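You operate a simulated robot arm through the tools that you are given. There is no shell and no other tool. Be economical: measure what you need, move in short steps, check, and stop when the job is done.

The job below is to be done with a simulated robot arm. You get a single attempt, and the scene is never put back.

## Task
Put one of the bolts from the top of the steel table on the disc there.

The check looks at the end state, three seconds after you hand in, the way a careful person would. Anything else that was tipped, shoved, dropped, spilled or broken makes it a failure.

## Robot
A 7-joint arm with a two-finger parallel gripper, fixed in place. Base frame: the origin is at the foot of the arm, x ahead of it, y to its left, z up; the work surface is at about z = 0. Readings come in mm, degrees, newtons and seconds.
With the tool pointing down near the work surface it reaches from about 240 to 620 mm from the base axis. Its first joint turns from -66.0 to 66.0 degrees. Payload 2.6 kg.
The TCP is the grasp point between the finger pads, 30 mm short of the fingertips. In the tool frame z runs along the fingers and y along their closing line. The gripper opens to 94 mm. The fingers are 28 mm wide and 10 mm thick; the gripper's body (50 by 96 mm) begins 55 mm behind the TCP.
Orientation is told as [roll, pitch, yaw] about the base's x, y, z axes, in that order, counted from this pose: with the fingers straight down and closing along the base's y, the tool's x points along the base's -x, its y along +y and its z along -z.

## Interface
- The arm moves only by the tool jog_arm. Its argument "increments" is one flat list of numbers, 5 for each row, row after row: the shift along the tool's x, y, z in mm, then the turn about the tool's z in degrees, then the opening, from 0 (shut) to 1 (fully open). In form: [dx, dy, dz, spin, fingers, dx, dy, dz, spin, fingers, ...]. A call has 1 to 12 rows; each row shifts and turns the commanded pose from where the row before left it, along the tool's axes as they then stand. A row lasts 0.2 s, in which the tool goes at most 50 mm and 8.6 degrees; a call with a longer step from one row to the next is refused whole, and so is a gripper value outside its range. A pose out of reach is approached as far as the arm can. The call stops where the force on the tool passes 40 N (or 10 N more than at its start, if that is more) or the arm is blocked; 0.2 s more then pass. Each finger travels about 72 mm/s and halts on what it meets, pressing with about 35 N; the grip force reading is that of the motor and also rises with nothing between the fingers. The clock runs only during rows and for 0.2 s after the last one: add rows that do not move to give the fingers time. It gives the time, the measured TCP pose, the force on the tool (base axes), the opening and the grip force at its end, in the units of the frame above (readings bear some noise).
- Cameras (640 x 400 px; columns grow to the right, rows downward): "scene" is fixed at [36.1, 441.4, 554.4]; the picture's right is [-0.72, -0.69, 0.00], its down [-0.47, 0.50, -0.73] and it looks along [0.50, -0.53, -0.69] (base axes); focal length 278 px, centre (320, 200). "wrist" rides on the gripper at [76, 14, -103] in the tool frame; the picture's right is [-0.18, 0.98, 0.00], its down [-0.75, -0.14, -0.64] and it looks along [-0.63, -0.12, 0.77] (tool axes); focal length 243 px, centre (320, 200). There is no depth. A picture from a camera that has moved, and an enlarged one, comes with that camera's place and axes in the base frame and with its lens.
- camera(camera): a new picture of that camera. It takes no simulated time.
- zoom(camera, box): a new picture of the part [left, top, right, bottom] of that camera's present view, enlarged. It takes no simulated time.
- finish_job(): hands the job in; it is judged then, once.

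Work in short steps. Places have to be worked out from the pictures, the camera data and where the tool is seen: move nearer, look again, correct. Check each grasp and each placing, and mend what went wrong. You have 90 turns and 46 pictures in all, those below and enlarged ones among them. Open the gripper and draw the arm clear of the work before you hand the job in, unless the task says otherwise; then end with one line.

The tools are called after "Request:" as a command line: name --argument value ..., lists and objects as JSON in quotes. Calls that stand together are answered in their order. jog_arm: Moves the arm, as the interface text tells. Its arguments: {"type":"object","properties":{"increments":{"type":"array","items":{"type":"number"}}},"required":["increments"]} The other tools are called the same way: camera (camera) takes a picture; zoom (camera, box) takes an enlarged picture of a part of a camera's view; finish_job () hands the job in.

At the start:

```text
t: 0.0
tcp_pos: [338.3, 64.0, 311.0]
tcp_rot: [0.0, -0.1, -0.1]
force: [0.1, -0.1, -0.5]
width: 94.0
grasp_force: 0.1
```

scene: 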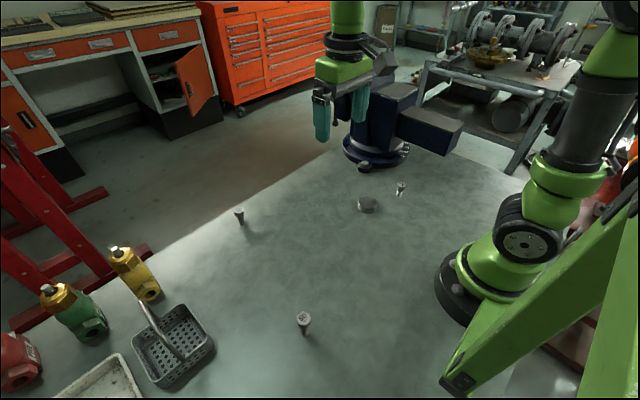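
wrist: 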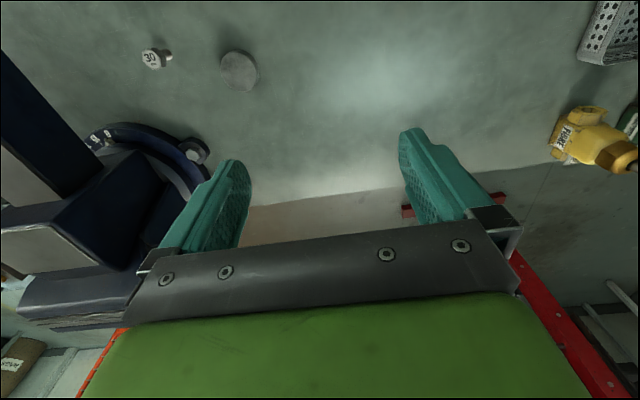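

I see three standing bolts and a disc, and I'll zoom in to check the details before moving.

Request:
zoom --camera "scene" --box '[330, 145, 450, 220]'

Request:
zoom --camera "scene" --box '[220, 190, 340, 350]'

Request:
zoom --camera "wrist" --box '[80, 20, 280, 180]'

```text
5.33 times, centred on (390, 182) of scene
camera zoom: at [36.1, 441.4, 554.4], right [-0.72, -0.69, 0.0], down [-0.47, 0.5, -0.73], along [0.5, -0.53, -0.69], focal length 1484 px, centre (-53, 293)
```

zoom: 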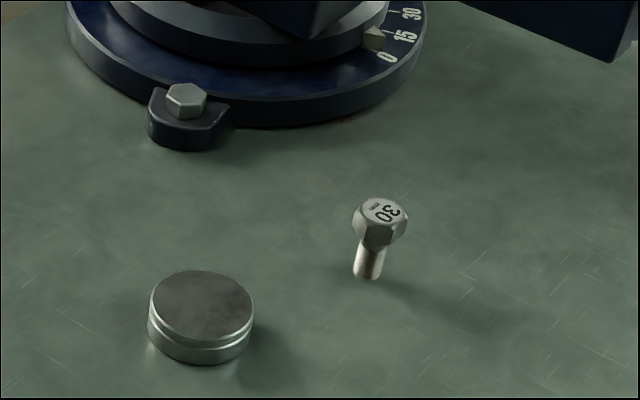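

```text
2.50 times, centred on (280, 270) of scene
camera zoom: at [36.1, 441.4, 554.4], right [-0.72, -0.69, 0.0], down [-0.47, 0.5, -0.73], along [0.5, -0.53, -0.69], focal length 696 px, centre (420, 25)
```

zoom: 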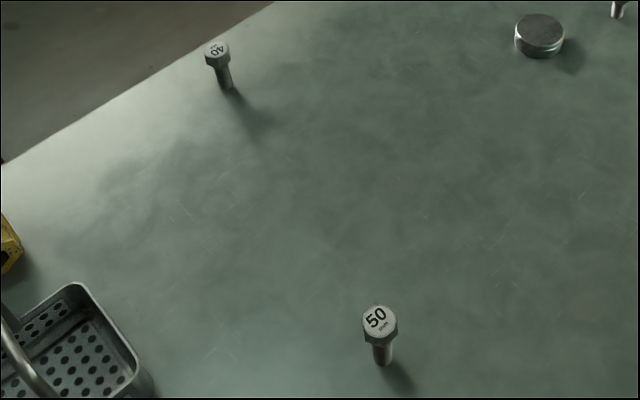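

```text
2.50 times, centred on (180, 100) of wrist
camera zoom: at [262.7, 78.2, 413.8], right [0.18, 0.98, 0.0], down [0.75, -0.14, 0.64], along [0.63, -0.12, -0.77], focal length 606 px, centre (670, 450)
```

zoom: 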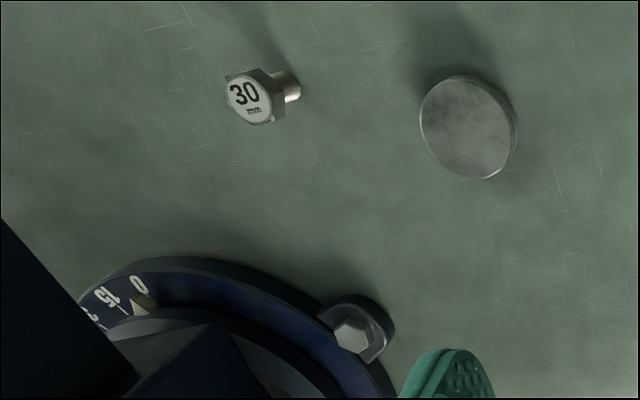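

The 30 mm bolt stands at about (283,-155) and is about 44 mm tall. The disc is at about (323,-54), roughly 56 mm across and 20 mm high. I'll move above the bolt first.

Request:
jog_arm --increments '[7.83, -31.36, 23, 0, 1, 7.83, -31.36, 23, 0, 1, 7.83, -31.36, 23, 0, 1, 7.83, -31.36, 23, 0, 1, 7.83, -31.36, 23, 0, 1, 7.83, -31.36, 23, 0, 1, 7.83, -31.36, 23, 0, 1, 0, 0, 0, 0, 1, 0, 0, 0, 0, 1]'

Request:
camera --camera "wrist"

Request:
camera --camera "scene"

```text
t: 2.0
tcp_pos: [284.5, -160.8, 147.3]
tcp_rot: [0.0, 0.0, 0.0]
force: [0.0, 0.0, 0.3]
width: 94.1
grasp_force: 0.0
```

```text
40 pictures are left
camera wrist: at [209.3, -147.0, 250.1], right [0.18, 0.98, 0.0], down [0.75, -0.14, 0.64], along [0.63, -0.12, -0.77], focal length 243 px, centre (320, 200)
```

wrist: 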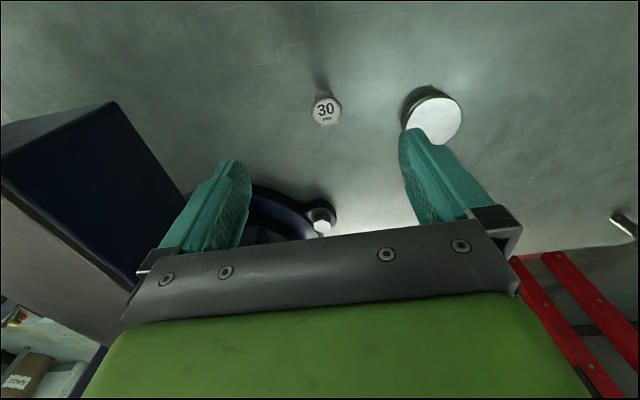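

```text
39 pictures are left
```

scene: 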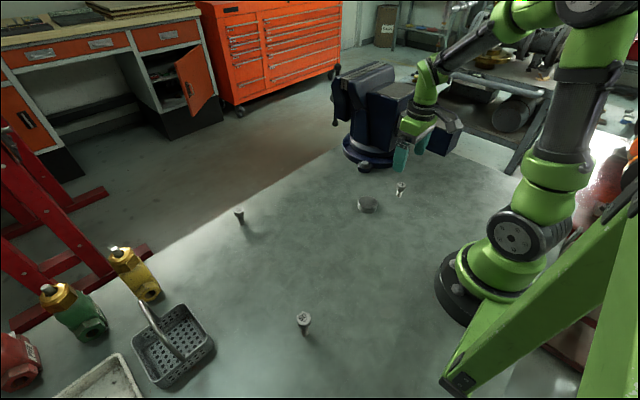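

The bolt head is ahead of me between the fingers. The nearest vise face is at about y = -278, around 60 mm from the outer finger. I'll zoom in for the bolt position and the direction of the hex flats.

Request:
zoom --camera "wrist" --box '[286, 75, 366, 125]'

Request:
zoom --camera "scene" --box '[360, 160, 440, 210]'

```text
8.00 times, centred on (326, 100) of wrist
camera zoom: at [209.3, -147.0, 250.1], right [0.18, 0.98, 0.0], down [0.75, -0.14, 0.64], along [0.63, -0.12, -0.77], focal length 1941 px, centre (272, 1000)
```

zoom: 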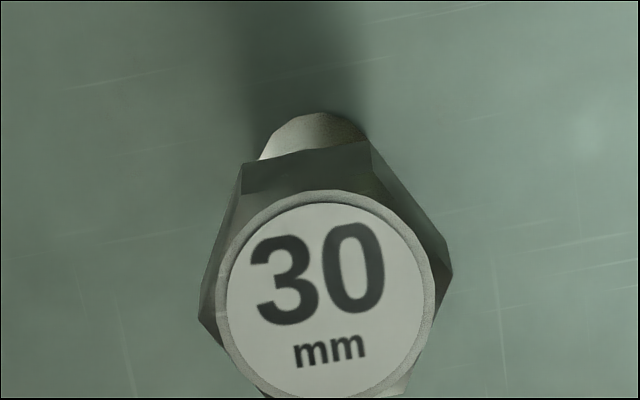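

```text
8.00 times, centred on (400, 185) of scene
camera zoom: at [36.1, 441.4, 554.4], right [-0.72, -0.69, 0.0], down [-0.47, 0.5, -0.73], along [0.5, -0.53, -0.69], focal length 2226 px, centre (-320, 320)
```

zoom: 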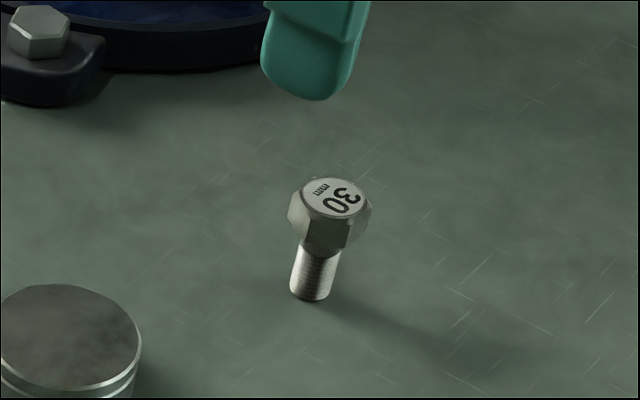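

The hex corners point along y, so I'll spin 30° to close on the flats. The bolt centre is about (285,-156). I'll shift 5 mm, spin, part-close to about 56 mm, lower to z of about 75, and check.

Request:
jog_arm --increments '[0, 5, 0, 7.5, 0.8, 0, 0, 0, 7.5, 0.6, 0, 0, 0, 7.5, 0.6, 0, 0, 0, 7.5, 0.6, 0, 0, 25, 0, 0.6, 0, 0, 25, 0, 0.6, 0, 0, 22, 0, 0.6, 0, 0, 0, 0, 0.6, 0, 0, 0, 0, 0.6]'

Request:
camera --camera "wrist"

Request:
zoom --camera "scene" --box '[340, 120, 460, 220]'

```text
t: 4.0
tcp_pos: [283.6, -150.8, 77.8]
tcp_rot: [-0.1, 0.0, -30.0]
force: [-0.3, 0.0, -0.2]
width: 56.5
grasp_force: 0.1
```

```text
36 pictures are left
camera wrist: at [224.8, -100.4, 180.5], right [0.65, 0.76, 0.0], down [0.58, -0.5, 0.64], along [0.49, -0.42, -0.77], focal length 243 px, centre (320, 200)
```

wrist: 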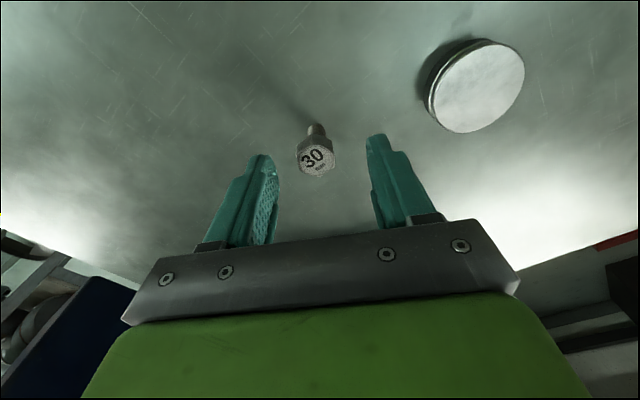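

```text
4.00 times, centred on (400, 170) of scene
camera zoom: at [36.1, 441.4, 554.4], right [-0.72, -0.69, 0.0], down [-0.47, 0.5, -0.73], along [0.5, -0.53, -0.69], focal length 1113 px, centre (0, 320)
```

zoom: 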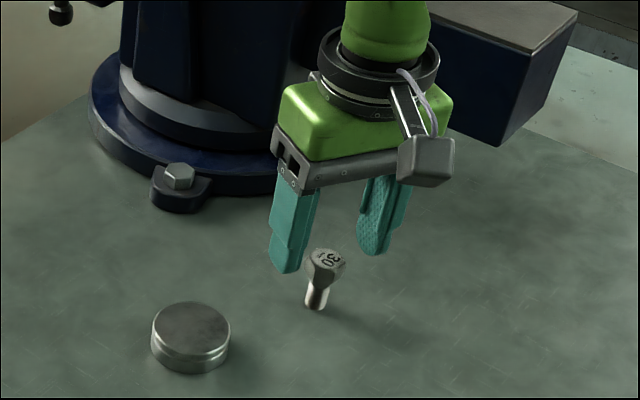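

By the wrist view the bolt sits about 3 mm to the tool's -y side. I'll correct that, lower partway and recheck the readings.

Request:
jog_arm --increments '[-1.5, -3, 0, 0, 0.6, 0, 0, 10, 0, 0.6, 0, 0, 0, 0, 0.6, 0, 0, 0, 0, 0.6, 0, 0, 0, 0, 0.6]'

Request:
camera --camera "wrist"

```text
t: 5.2
tcp_pos: [284.6, -154.0, 68.8]
tcp_rot: [0.0, 0.1, -30.0]
force: [-0.1, 0.9, 0.7]
width: 56.3
grasp_force: 0.2
```

```text
34 pictures are left
camera wrist: at [225.2, -105.0, 171.0], right [0.65, 0.76, 0.0], down [0.58, -0.5, 0.64], along [0.49, -0.42, -0.77], focal length 243 px, centre (320, 200)
```

wrist: 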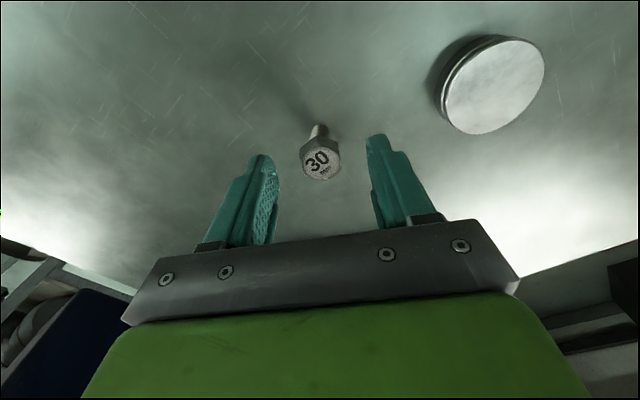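

The bolt is now centred to within about 1.5 mm. I'll lower to z of about 37 and look again.

Request:
jog_arm --increments '[0, -1.2, 11, 0, 0.6, 0, 0, 11, 0, 0.6, 0, 0, 9, 0, 0.6, 0, 0, 0, 0, 0.6, 0, 0, 0, 0, 0.6]'

Request:
camera --camera "wrist"

Request:
zoom --camera "scene" --box '[360, 150, 440, 210]'

```text
t: 6.4
tcp_pos: [283.3, -155.5, 37.8]
tcp_rot: [0.0, 0.1, -30.0]
force: [0.4, -0.1, 0.8]
width: 56.7
grasp_force: 0.0
```

```text
33 pictures are left
camera wrist: at [224.0, -105.4, 140.2], right [0.65, 0.76, 0.0], down [0.58, -0.5, 0.64], along [0.49, -0.42, -0.77], focal length 243 px, centre (320, 200)
```

wrist: 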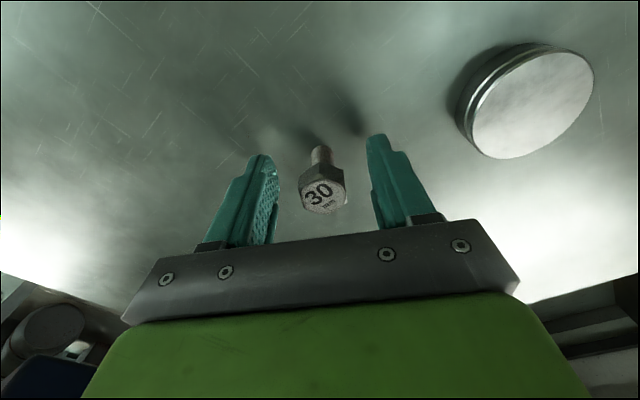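

```text
6.67 times, centred on (400, 180) of scene
camera zoom: at [36.1, 441.4, 554.4], right [-0.72, -0.69, 0.0], down [-0.47, 0.5, -0.73], along [0.5, -0.53, -0.69], focal length 1855 px, centre (-213, 333)
```

zoom: 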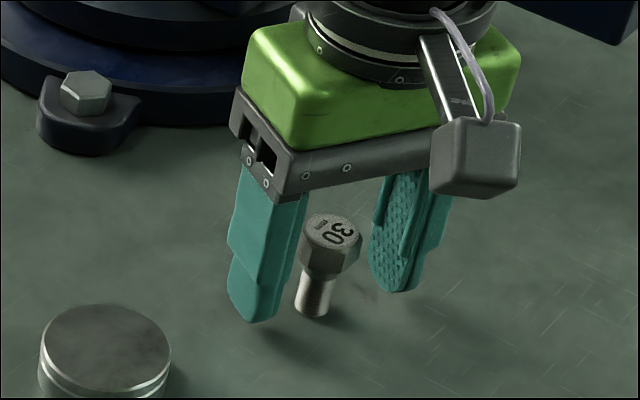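

The head is centred between the pads and the flats look aligned. I'll close gently in stages.

Request:
jog_arm --increments '[0, 0, 0, 0, 0.5, 0, 0, 0, 0, 0.42, 0, 0, 0, 0, 0.36, 0, 0, 0, 0, 0.32, 0, 0, 0, 0, 0.28, 0, 0, 0, 0, 0.24, 0, 0, 0, 0, 0.15, 0, 0, 0, 0, 0.1, 0, 0, 0, 0, 0.1]'

Request:
camera --camera "wrist"

Request:
zoom --camera "scene" --box '[360, 150, 440, 210]'

```text
t: 8.4
tcp_pos: [282.8, -156.1, 38.2]
tcp_rot: [0.0, 0.0, -30.0]
force: [0.1, -0.6, 0.8]
width: 23.3
grasp_force: 35.1
```

```text
31 pictures are left
camera wrist: at [224.0, -105.5, 140.3], right [0.65, 0.76, 0.0], down [0.58, -0.5, 0.64], along [0.49, -0.42, -0.77], focal length 243 px, centre (320, 200)
```

wrist: 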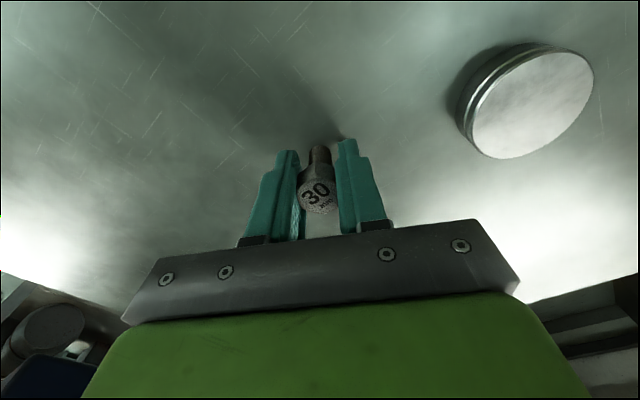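

```text
6.67 times, centred on (400, 180) of scene
camera zoom: at [36.1, 441.4, 554.4], right [-0.72, -0.69, 0.0], down [-0.47, 0.5, -0.73], along [0.5, -0.53, -0.69], focal length 1855 px, centre (-213, 333)
```

zoom: 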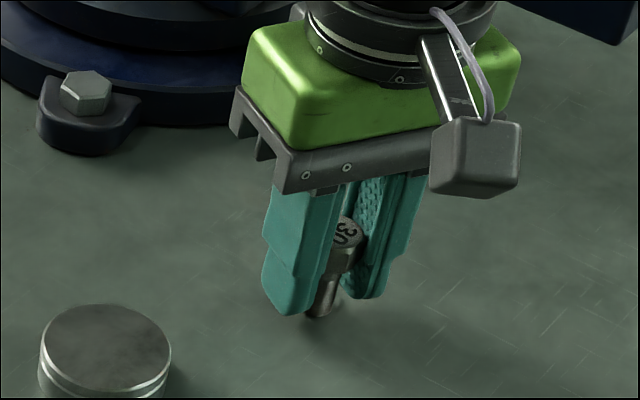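

The grip is on the flats at 23.3 mm and 35 N. I'll lift 50 mm and carry the bolt over the disc at about (323,-54).

Request:
jog_arm --increments '[0, 0, 10, 0, 0.1]'

```text
t: 8.8
tcp_pos: [283.7, -156.2, 29.5]
tcp_rot: [0.1, -0.2, -30.0]
force: [-3.5, -0.4, 38.7]
width: 23.6
grasp_force: 30.7
```

That was my mistake: +z in the tool frame is down, so the bolt was pressed into the table at 38.7 N. I'll raise it now and check for slip in the grip.

Request:
jog_arm --increments '[0, 0, -10, 0, 0.1, 0, 0, -20, 0, 0.1, 0, 0, -20, 0, 0.1, 0, 0, -10, 0, 0.1, 0, 0, 0, 0, 0.1, 0, 0, 0, 0, 0.1]'

Request:
zoom --camera "wrist" --box '[220, 120, 420, 245]'

Request:
zoom --camera "scene" --box '[350, 130, 446, 210]'

```text
t: 10.2
tcp_pos: [282.4, -155.6, 86.7]
tcp_rot: [0.1, 0.0, -30.0]
force: [-0.1, 0.0, -0.8]
width: 23.0
grasp_force: 34.8
```

```text
3.20 times, centred on (320, 182) of wrist
camera zoom: at [225.0, -104.6, 189.8], right [0.65, 0.76, 0.0], down [0.58, -0.5, 0.64], along [0.49, -0.42, -0.77], focal length 776 px, centre (320, 256)
```

zoom: 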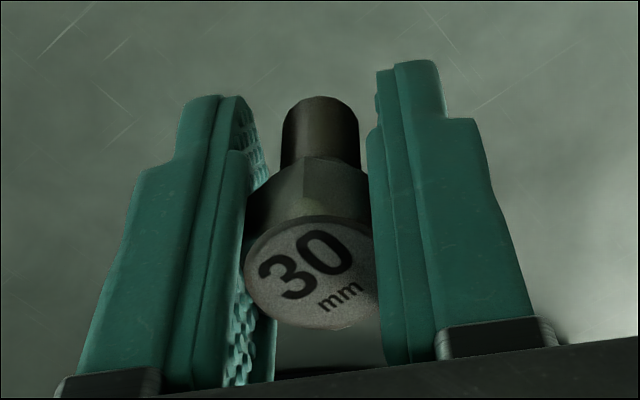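

```text
5.00 times, centred on (398, 170) of scene
camera zoom: at [36.1, 441.4, 554.4], right [-0.72, -0.69, 0.0], down [-0.47, 0.5, -0.73], along [0.5, -0.53, -0.69], focal length 1391 px, centre (-70, 350)
```

zoom: 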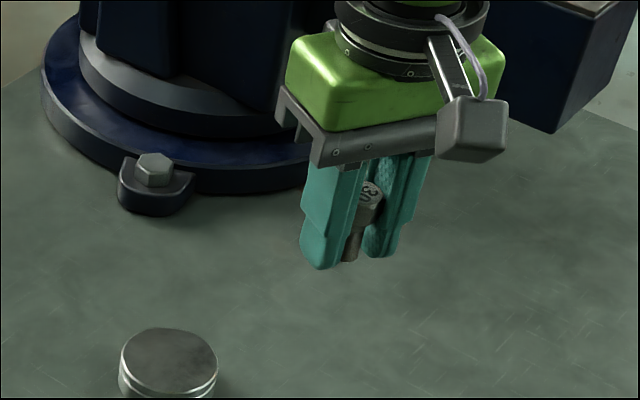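

The bolt slid up about 9 mm in the grip, so its end is now about level with the fingertips. It is still upright and firmly held, so placing it directly is fine if I touch down gently. I'll carry it over the disc centre.

Request:
jog_arm --increments '[3.3, 21.6, 0, 0, 0.1, 3.3, 21.6, 0, 0, 0.1, 3.3, 21.6, 0, 0, 0.1, 3.3, 21.6, 0, 0, 0.1, 3.2, 21.4, 0, 0, 0.1, 0, 0, 0, 0, 0.1, 0, 0, 0, 0, 0.1]'

Request:
camera --camera "wrist"

Request:
zoom --camera "scene" --box '[320, 130, 416, 220]'

```text
t: 11.8
tcp_pos: [326.7, -52.8, 86.0]
tcp_rot: [0.0, 0.0, -30.0]
force: [0.0, -0.3, -1.9]
width: 23.3
grasp_force: 35.5
```

```text
27 pictures are left
camera wrist: at [266.8, -2.1, 188.8], right [0.65, 0.76, 0.0], down [0.58, -0.5, 0.64], along [0.49, -0.42, -0.77], focal length 243 px, centre (320, 200)
```

wrist: 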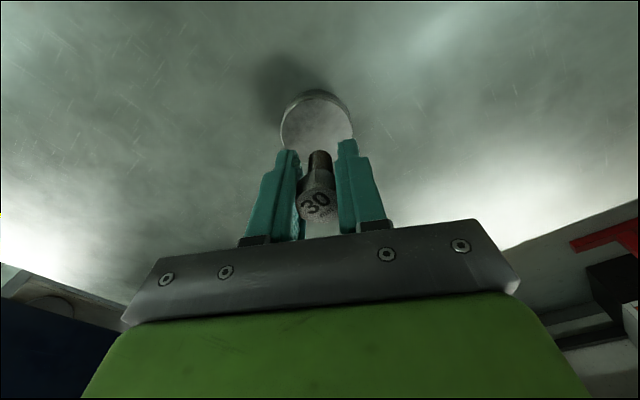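

```text
4.44 times, centred on (368, 175) of scene
camera zoom: at [36.1, 441.4, 554.4], right [-0.72, -0.69, 0.0], down [-0.47, 0.5, -0.73], along [0.5, -0.53, -0.69], focal length 1237 px, centre (107, 311)
```

zoom: 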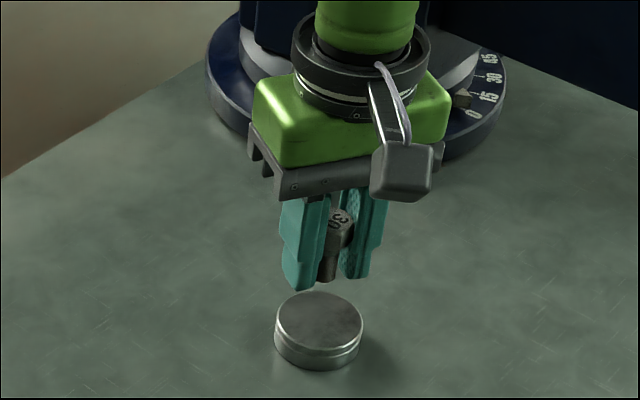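

I need about (-3,-1.5) mm of correction. I'll apply it and lower to z of about 56, just short of contact at around 49.

Request:
jog_arm --increments '[1.8, -2.6, 0, 0, 0.1, 0, 0, 10, 0, 0.1, 0, 0, 10, 0, 0.1, 0, 0, 10, 0, 0.1, 0, 0, 0, 0, 0.1, 0, 0, 0, 0, 0.1, 0, 0, 0, 0, 0.1]'

Request:
zoom --camera "wrist" --box '[220, 90, 420, 215]'

Request:
zoom --camera "scene" --box '[328, 160, 408, 220]'

```text
t: 13.4
tcp_pos: [320.9, -52.8, 56.0]
tcp_rot: [0.1, 0.0, -30.0]
force: [-0.1, -0.4, -0.2]
width: 23.0
grasp_force: 35.4
```

```text
3.20 times, centred on (320, 152) of wrist
camera zoom: at [262.6, -3.0, 158.9], right [0.65, 0.76, 0.0], down [0.58, -0.5, 0.64], along [0.49, -0.42, -0.77], focal length 776 px, centre (320, 352)
```

zoom: 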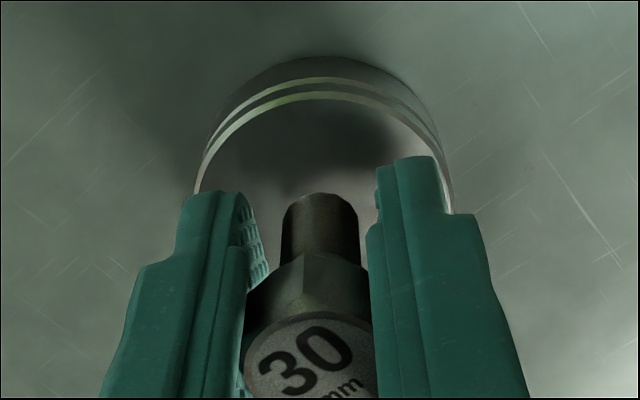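

```text
6.67 times, centred on (368, 190) of scene
camera zoom: at [36.1, 441.4, 554.4], right [-0.72, -0.69, 0.0], down [-0.47, 0.5, -0.73], along [0.5, -0.53, -0.69], focal length 1855 px, centre (0, 267)
```

zoom: 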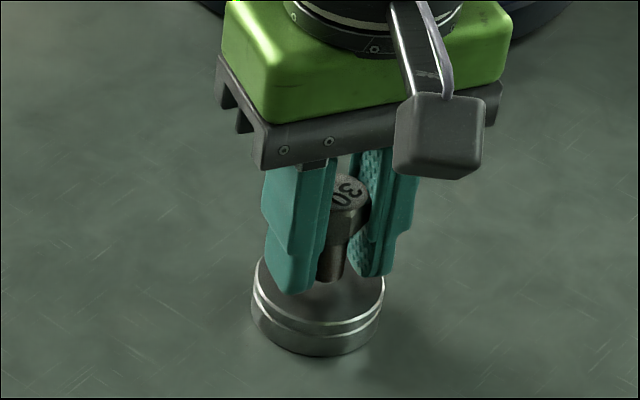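

The bolt is centred over the disc. I'll lower in small steps and watch the force.

Request:
jog_arm --increments '[0, 0, 2, 0, 0.1, 0, 0, 2, 0, 0.1, 0, 0, 0, 0, 0.1]'

```text
t: 14.2
tcp_pos: [319.5, -54.5, 53.9]
tcp_rot: [0.0, 0.0, -30.0]
force: [0.1, 0.5, -0.9]
width: 22.9
grasp_force: 35.3
```

No contact yet, so I'll go on down 2 mm.

Request:
jog_arm --increments '[0, 0, 1, 0, 0.1, 0, 0, 1, 0, 0.1, 0, 0, 0, 0, 0.1]'

```text
t: 15.0
tcp_pos: [320.5, -53.6, 52.0]
tcp_rot: [0.1, 0.0, -30.0]
force: [0.7, 0.9, -0.8]
width: 23.3
grasp_force: 35.2
```

Still no contact at 52, so I'll step down another 1 mm.

Request:
jog_arm --increments '[0, 0, 1, 0, 0.1, 0, 0, 0, 0, 0.1]'

Request:
zoom --camera "scene" --box '[344, 175, 392, 211]'

```text
t: 15.6
tcp_pos: [319.6, -54.1, 49.1]
tcp_rot: [-0.1, 0.0, -30.2]
force: [-6.3, -0.4, 16.9]
width: 23.3
grasp_force: 35.0
```

```text
11.11 times, centred on (368, 193) of scene
camera zoom: at [36.0, 441.4, 554.4], right [-0.72, -0.69, 0.0], down [-0.47, 0.5, -0.73], along [0.5, -0.53, -0.69], focal length 3092 px, centre (-213, 278)
```

zoom: 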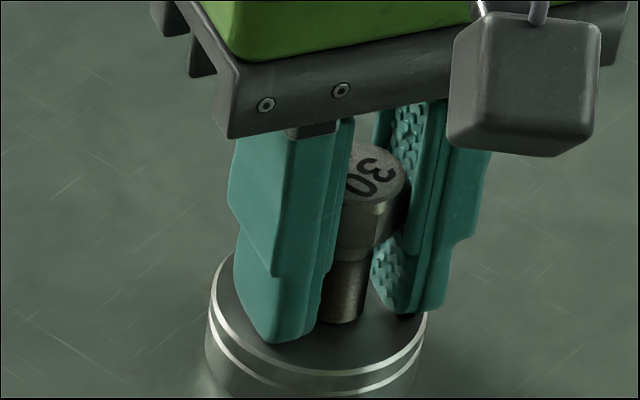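

Contact reads about 17 N with the bolt end on the disc. I'll ease up 0.5 mm to relieve it.

Request:
jog_arm --increments '[0, 0, -0.5, 0, 0.1, 0, 0, 0, 0, 0.1]'

```text
t: 16.2
tcp_pos: [320.9, -55.2, 51.2]
tcp_rot: [0.1, 0.0, -30.1]
force: [-3.0, 1.5, 10.2]
width: 23.1
grasp_force: 34.7
```

The force is down to 10 N. I'll ease up another 0.5 mm and open slowly to about 40 mm.

Request:
jog_arm --increments '[0, 0, -0.5, 0, 0.1, 0, 0, 0, 0, 0.2, 0, 0, 0, 0, 0.24, 0, 0, 0, 0, 0.26, 0, 0, 0, 0, 0.29, 0, 0, 0, 0, 0.33, 0, 0, 0, 0, 0.38, 0, 0, 0, 0, 0.42, 0, 0, 0, 0, 0.42]'

Request:
zoom --camera "scene" --box '[344, 175, 392, 211]'

Request:
zoom --camera "wrist" --box '[220, 110, 420, 235]'

```text
t: 18.2
tcp_pos: [321.4, -55.7, 50.7]
tcp_rot: [0.0, 0.1, -30.0]
force: [0.2, -0.3, -0.5]
width: 39.6
grasp_force: 0.1
```

```text
11.11 times, centred on (368, 193) of scene
camera zoom: at [36.1, 441.4, 554.4], right [-0.72, -0.69, 0.0], down [-0.47, 0.5, -0.73], along [0.5, -0.53, -0.69], focal length 3092 px, centre (-213, 278)
```

zoom: 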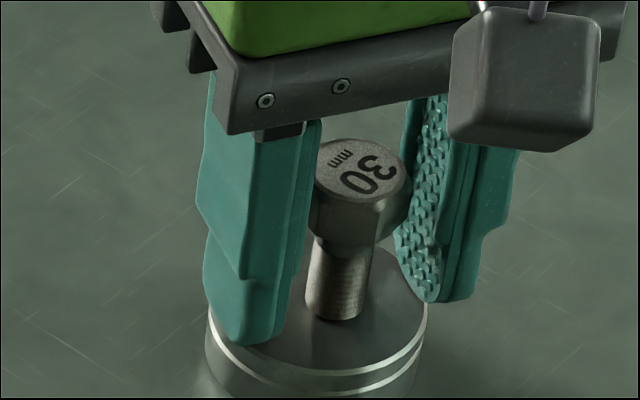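

```text
3.20 times, centred on (320, 172) of wrist
camera zoom: at [261.9, -5.3, 153.0], right [0.65, 0.76, 0.0], down [0.58, -0.5, 0.64], along [0.49, -0.42, -0.77], focal length 776 px, centre (320, 288)
```

zoom: 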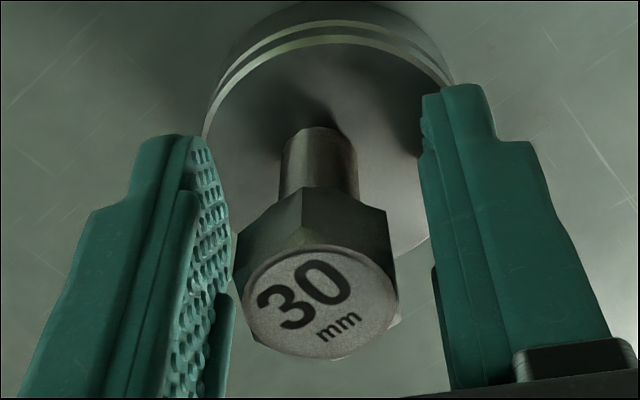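

The bolt stands free on the disc. I'll open wider and then lift straight up.

Request:
jog_arm --increments '[0, 0, 0, 0, 0.5, 0, 0, 0, 0, 0.6, 0, 0, 0, 0, 0.6, 0, 0, -5, 0, 0.6, 0, 0, -15, 0, 0.6, 0, 0, -30, 0, 0.6, 0, 0, -40, 0, 0.6, 0, 0, -40, 0, 0.6, 0, 0, -40, 0, 0.6, 0, 0, 0, 0, 1, 0, 0, 0, 0, 1]'

Request:
camera --camera "scene"

Request:
zoom --camera "scene" --box '[344, 180, 392, 216]'

```text
t: 20.6
tcp_pos: [321.2, -55.6, 219.2]
tcp_rot: [0.0, 0.0, -30.0]
force: [-0.6, 0.6, 0.2]
width: 94.1
grasp_force: 0.0
```

```text
20 pictures are left
```

scene: 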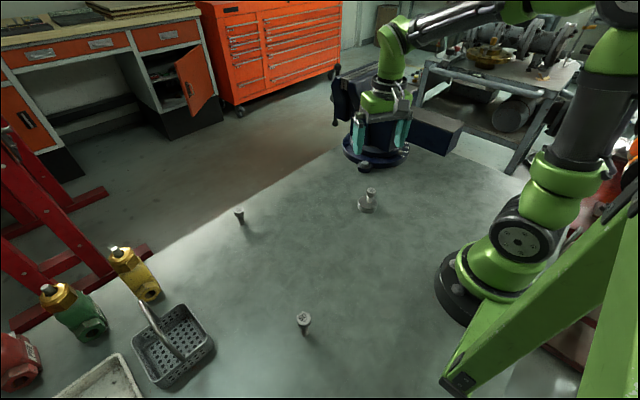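

```text
11.11 times, centred on (368, 198) of scene
camera zoom: at [36.1, 441.4, 554.4], right [-0.72, -0.69, 0.0], down [-0.47, 0.5, -0.73], along [0.5, -0.53, -0.69], focal length 3092 px, centre (-213, 222)
```

zoom: 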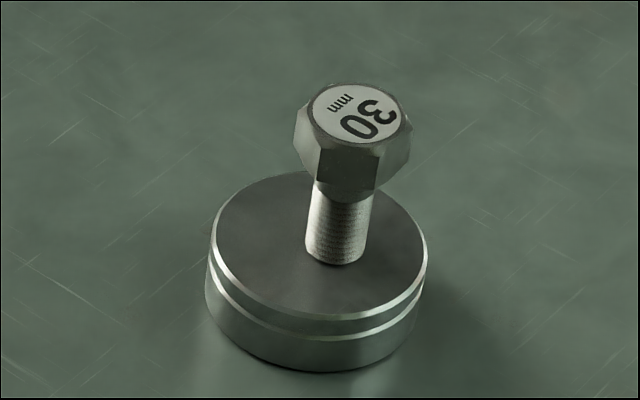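

The bolt stands upright near the disc's centre, nothing else has moved, and the open gripper is well clear. I'm handing the job in.

Request:
finish_job

```text
The job is handed in.
```

The 30 mm bolt is standing upright on the disc, near its centre; the gripper is open and clear, and nothing else in view was disturbed.
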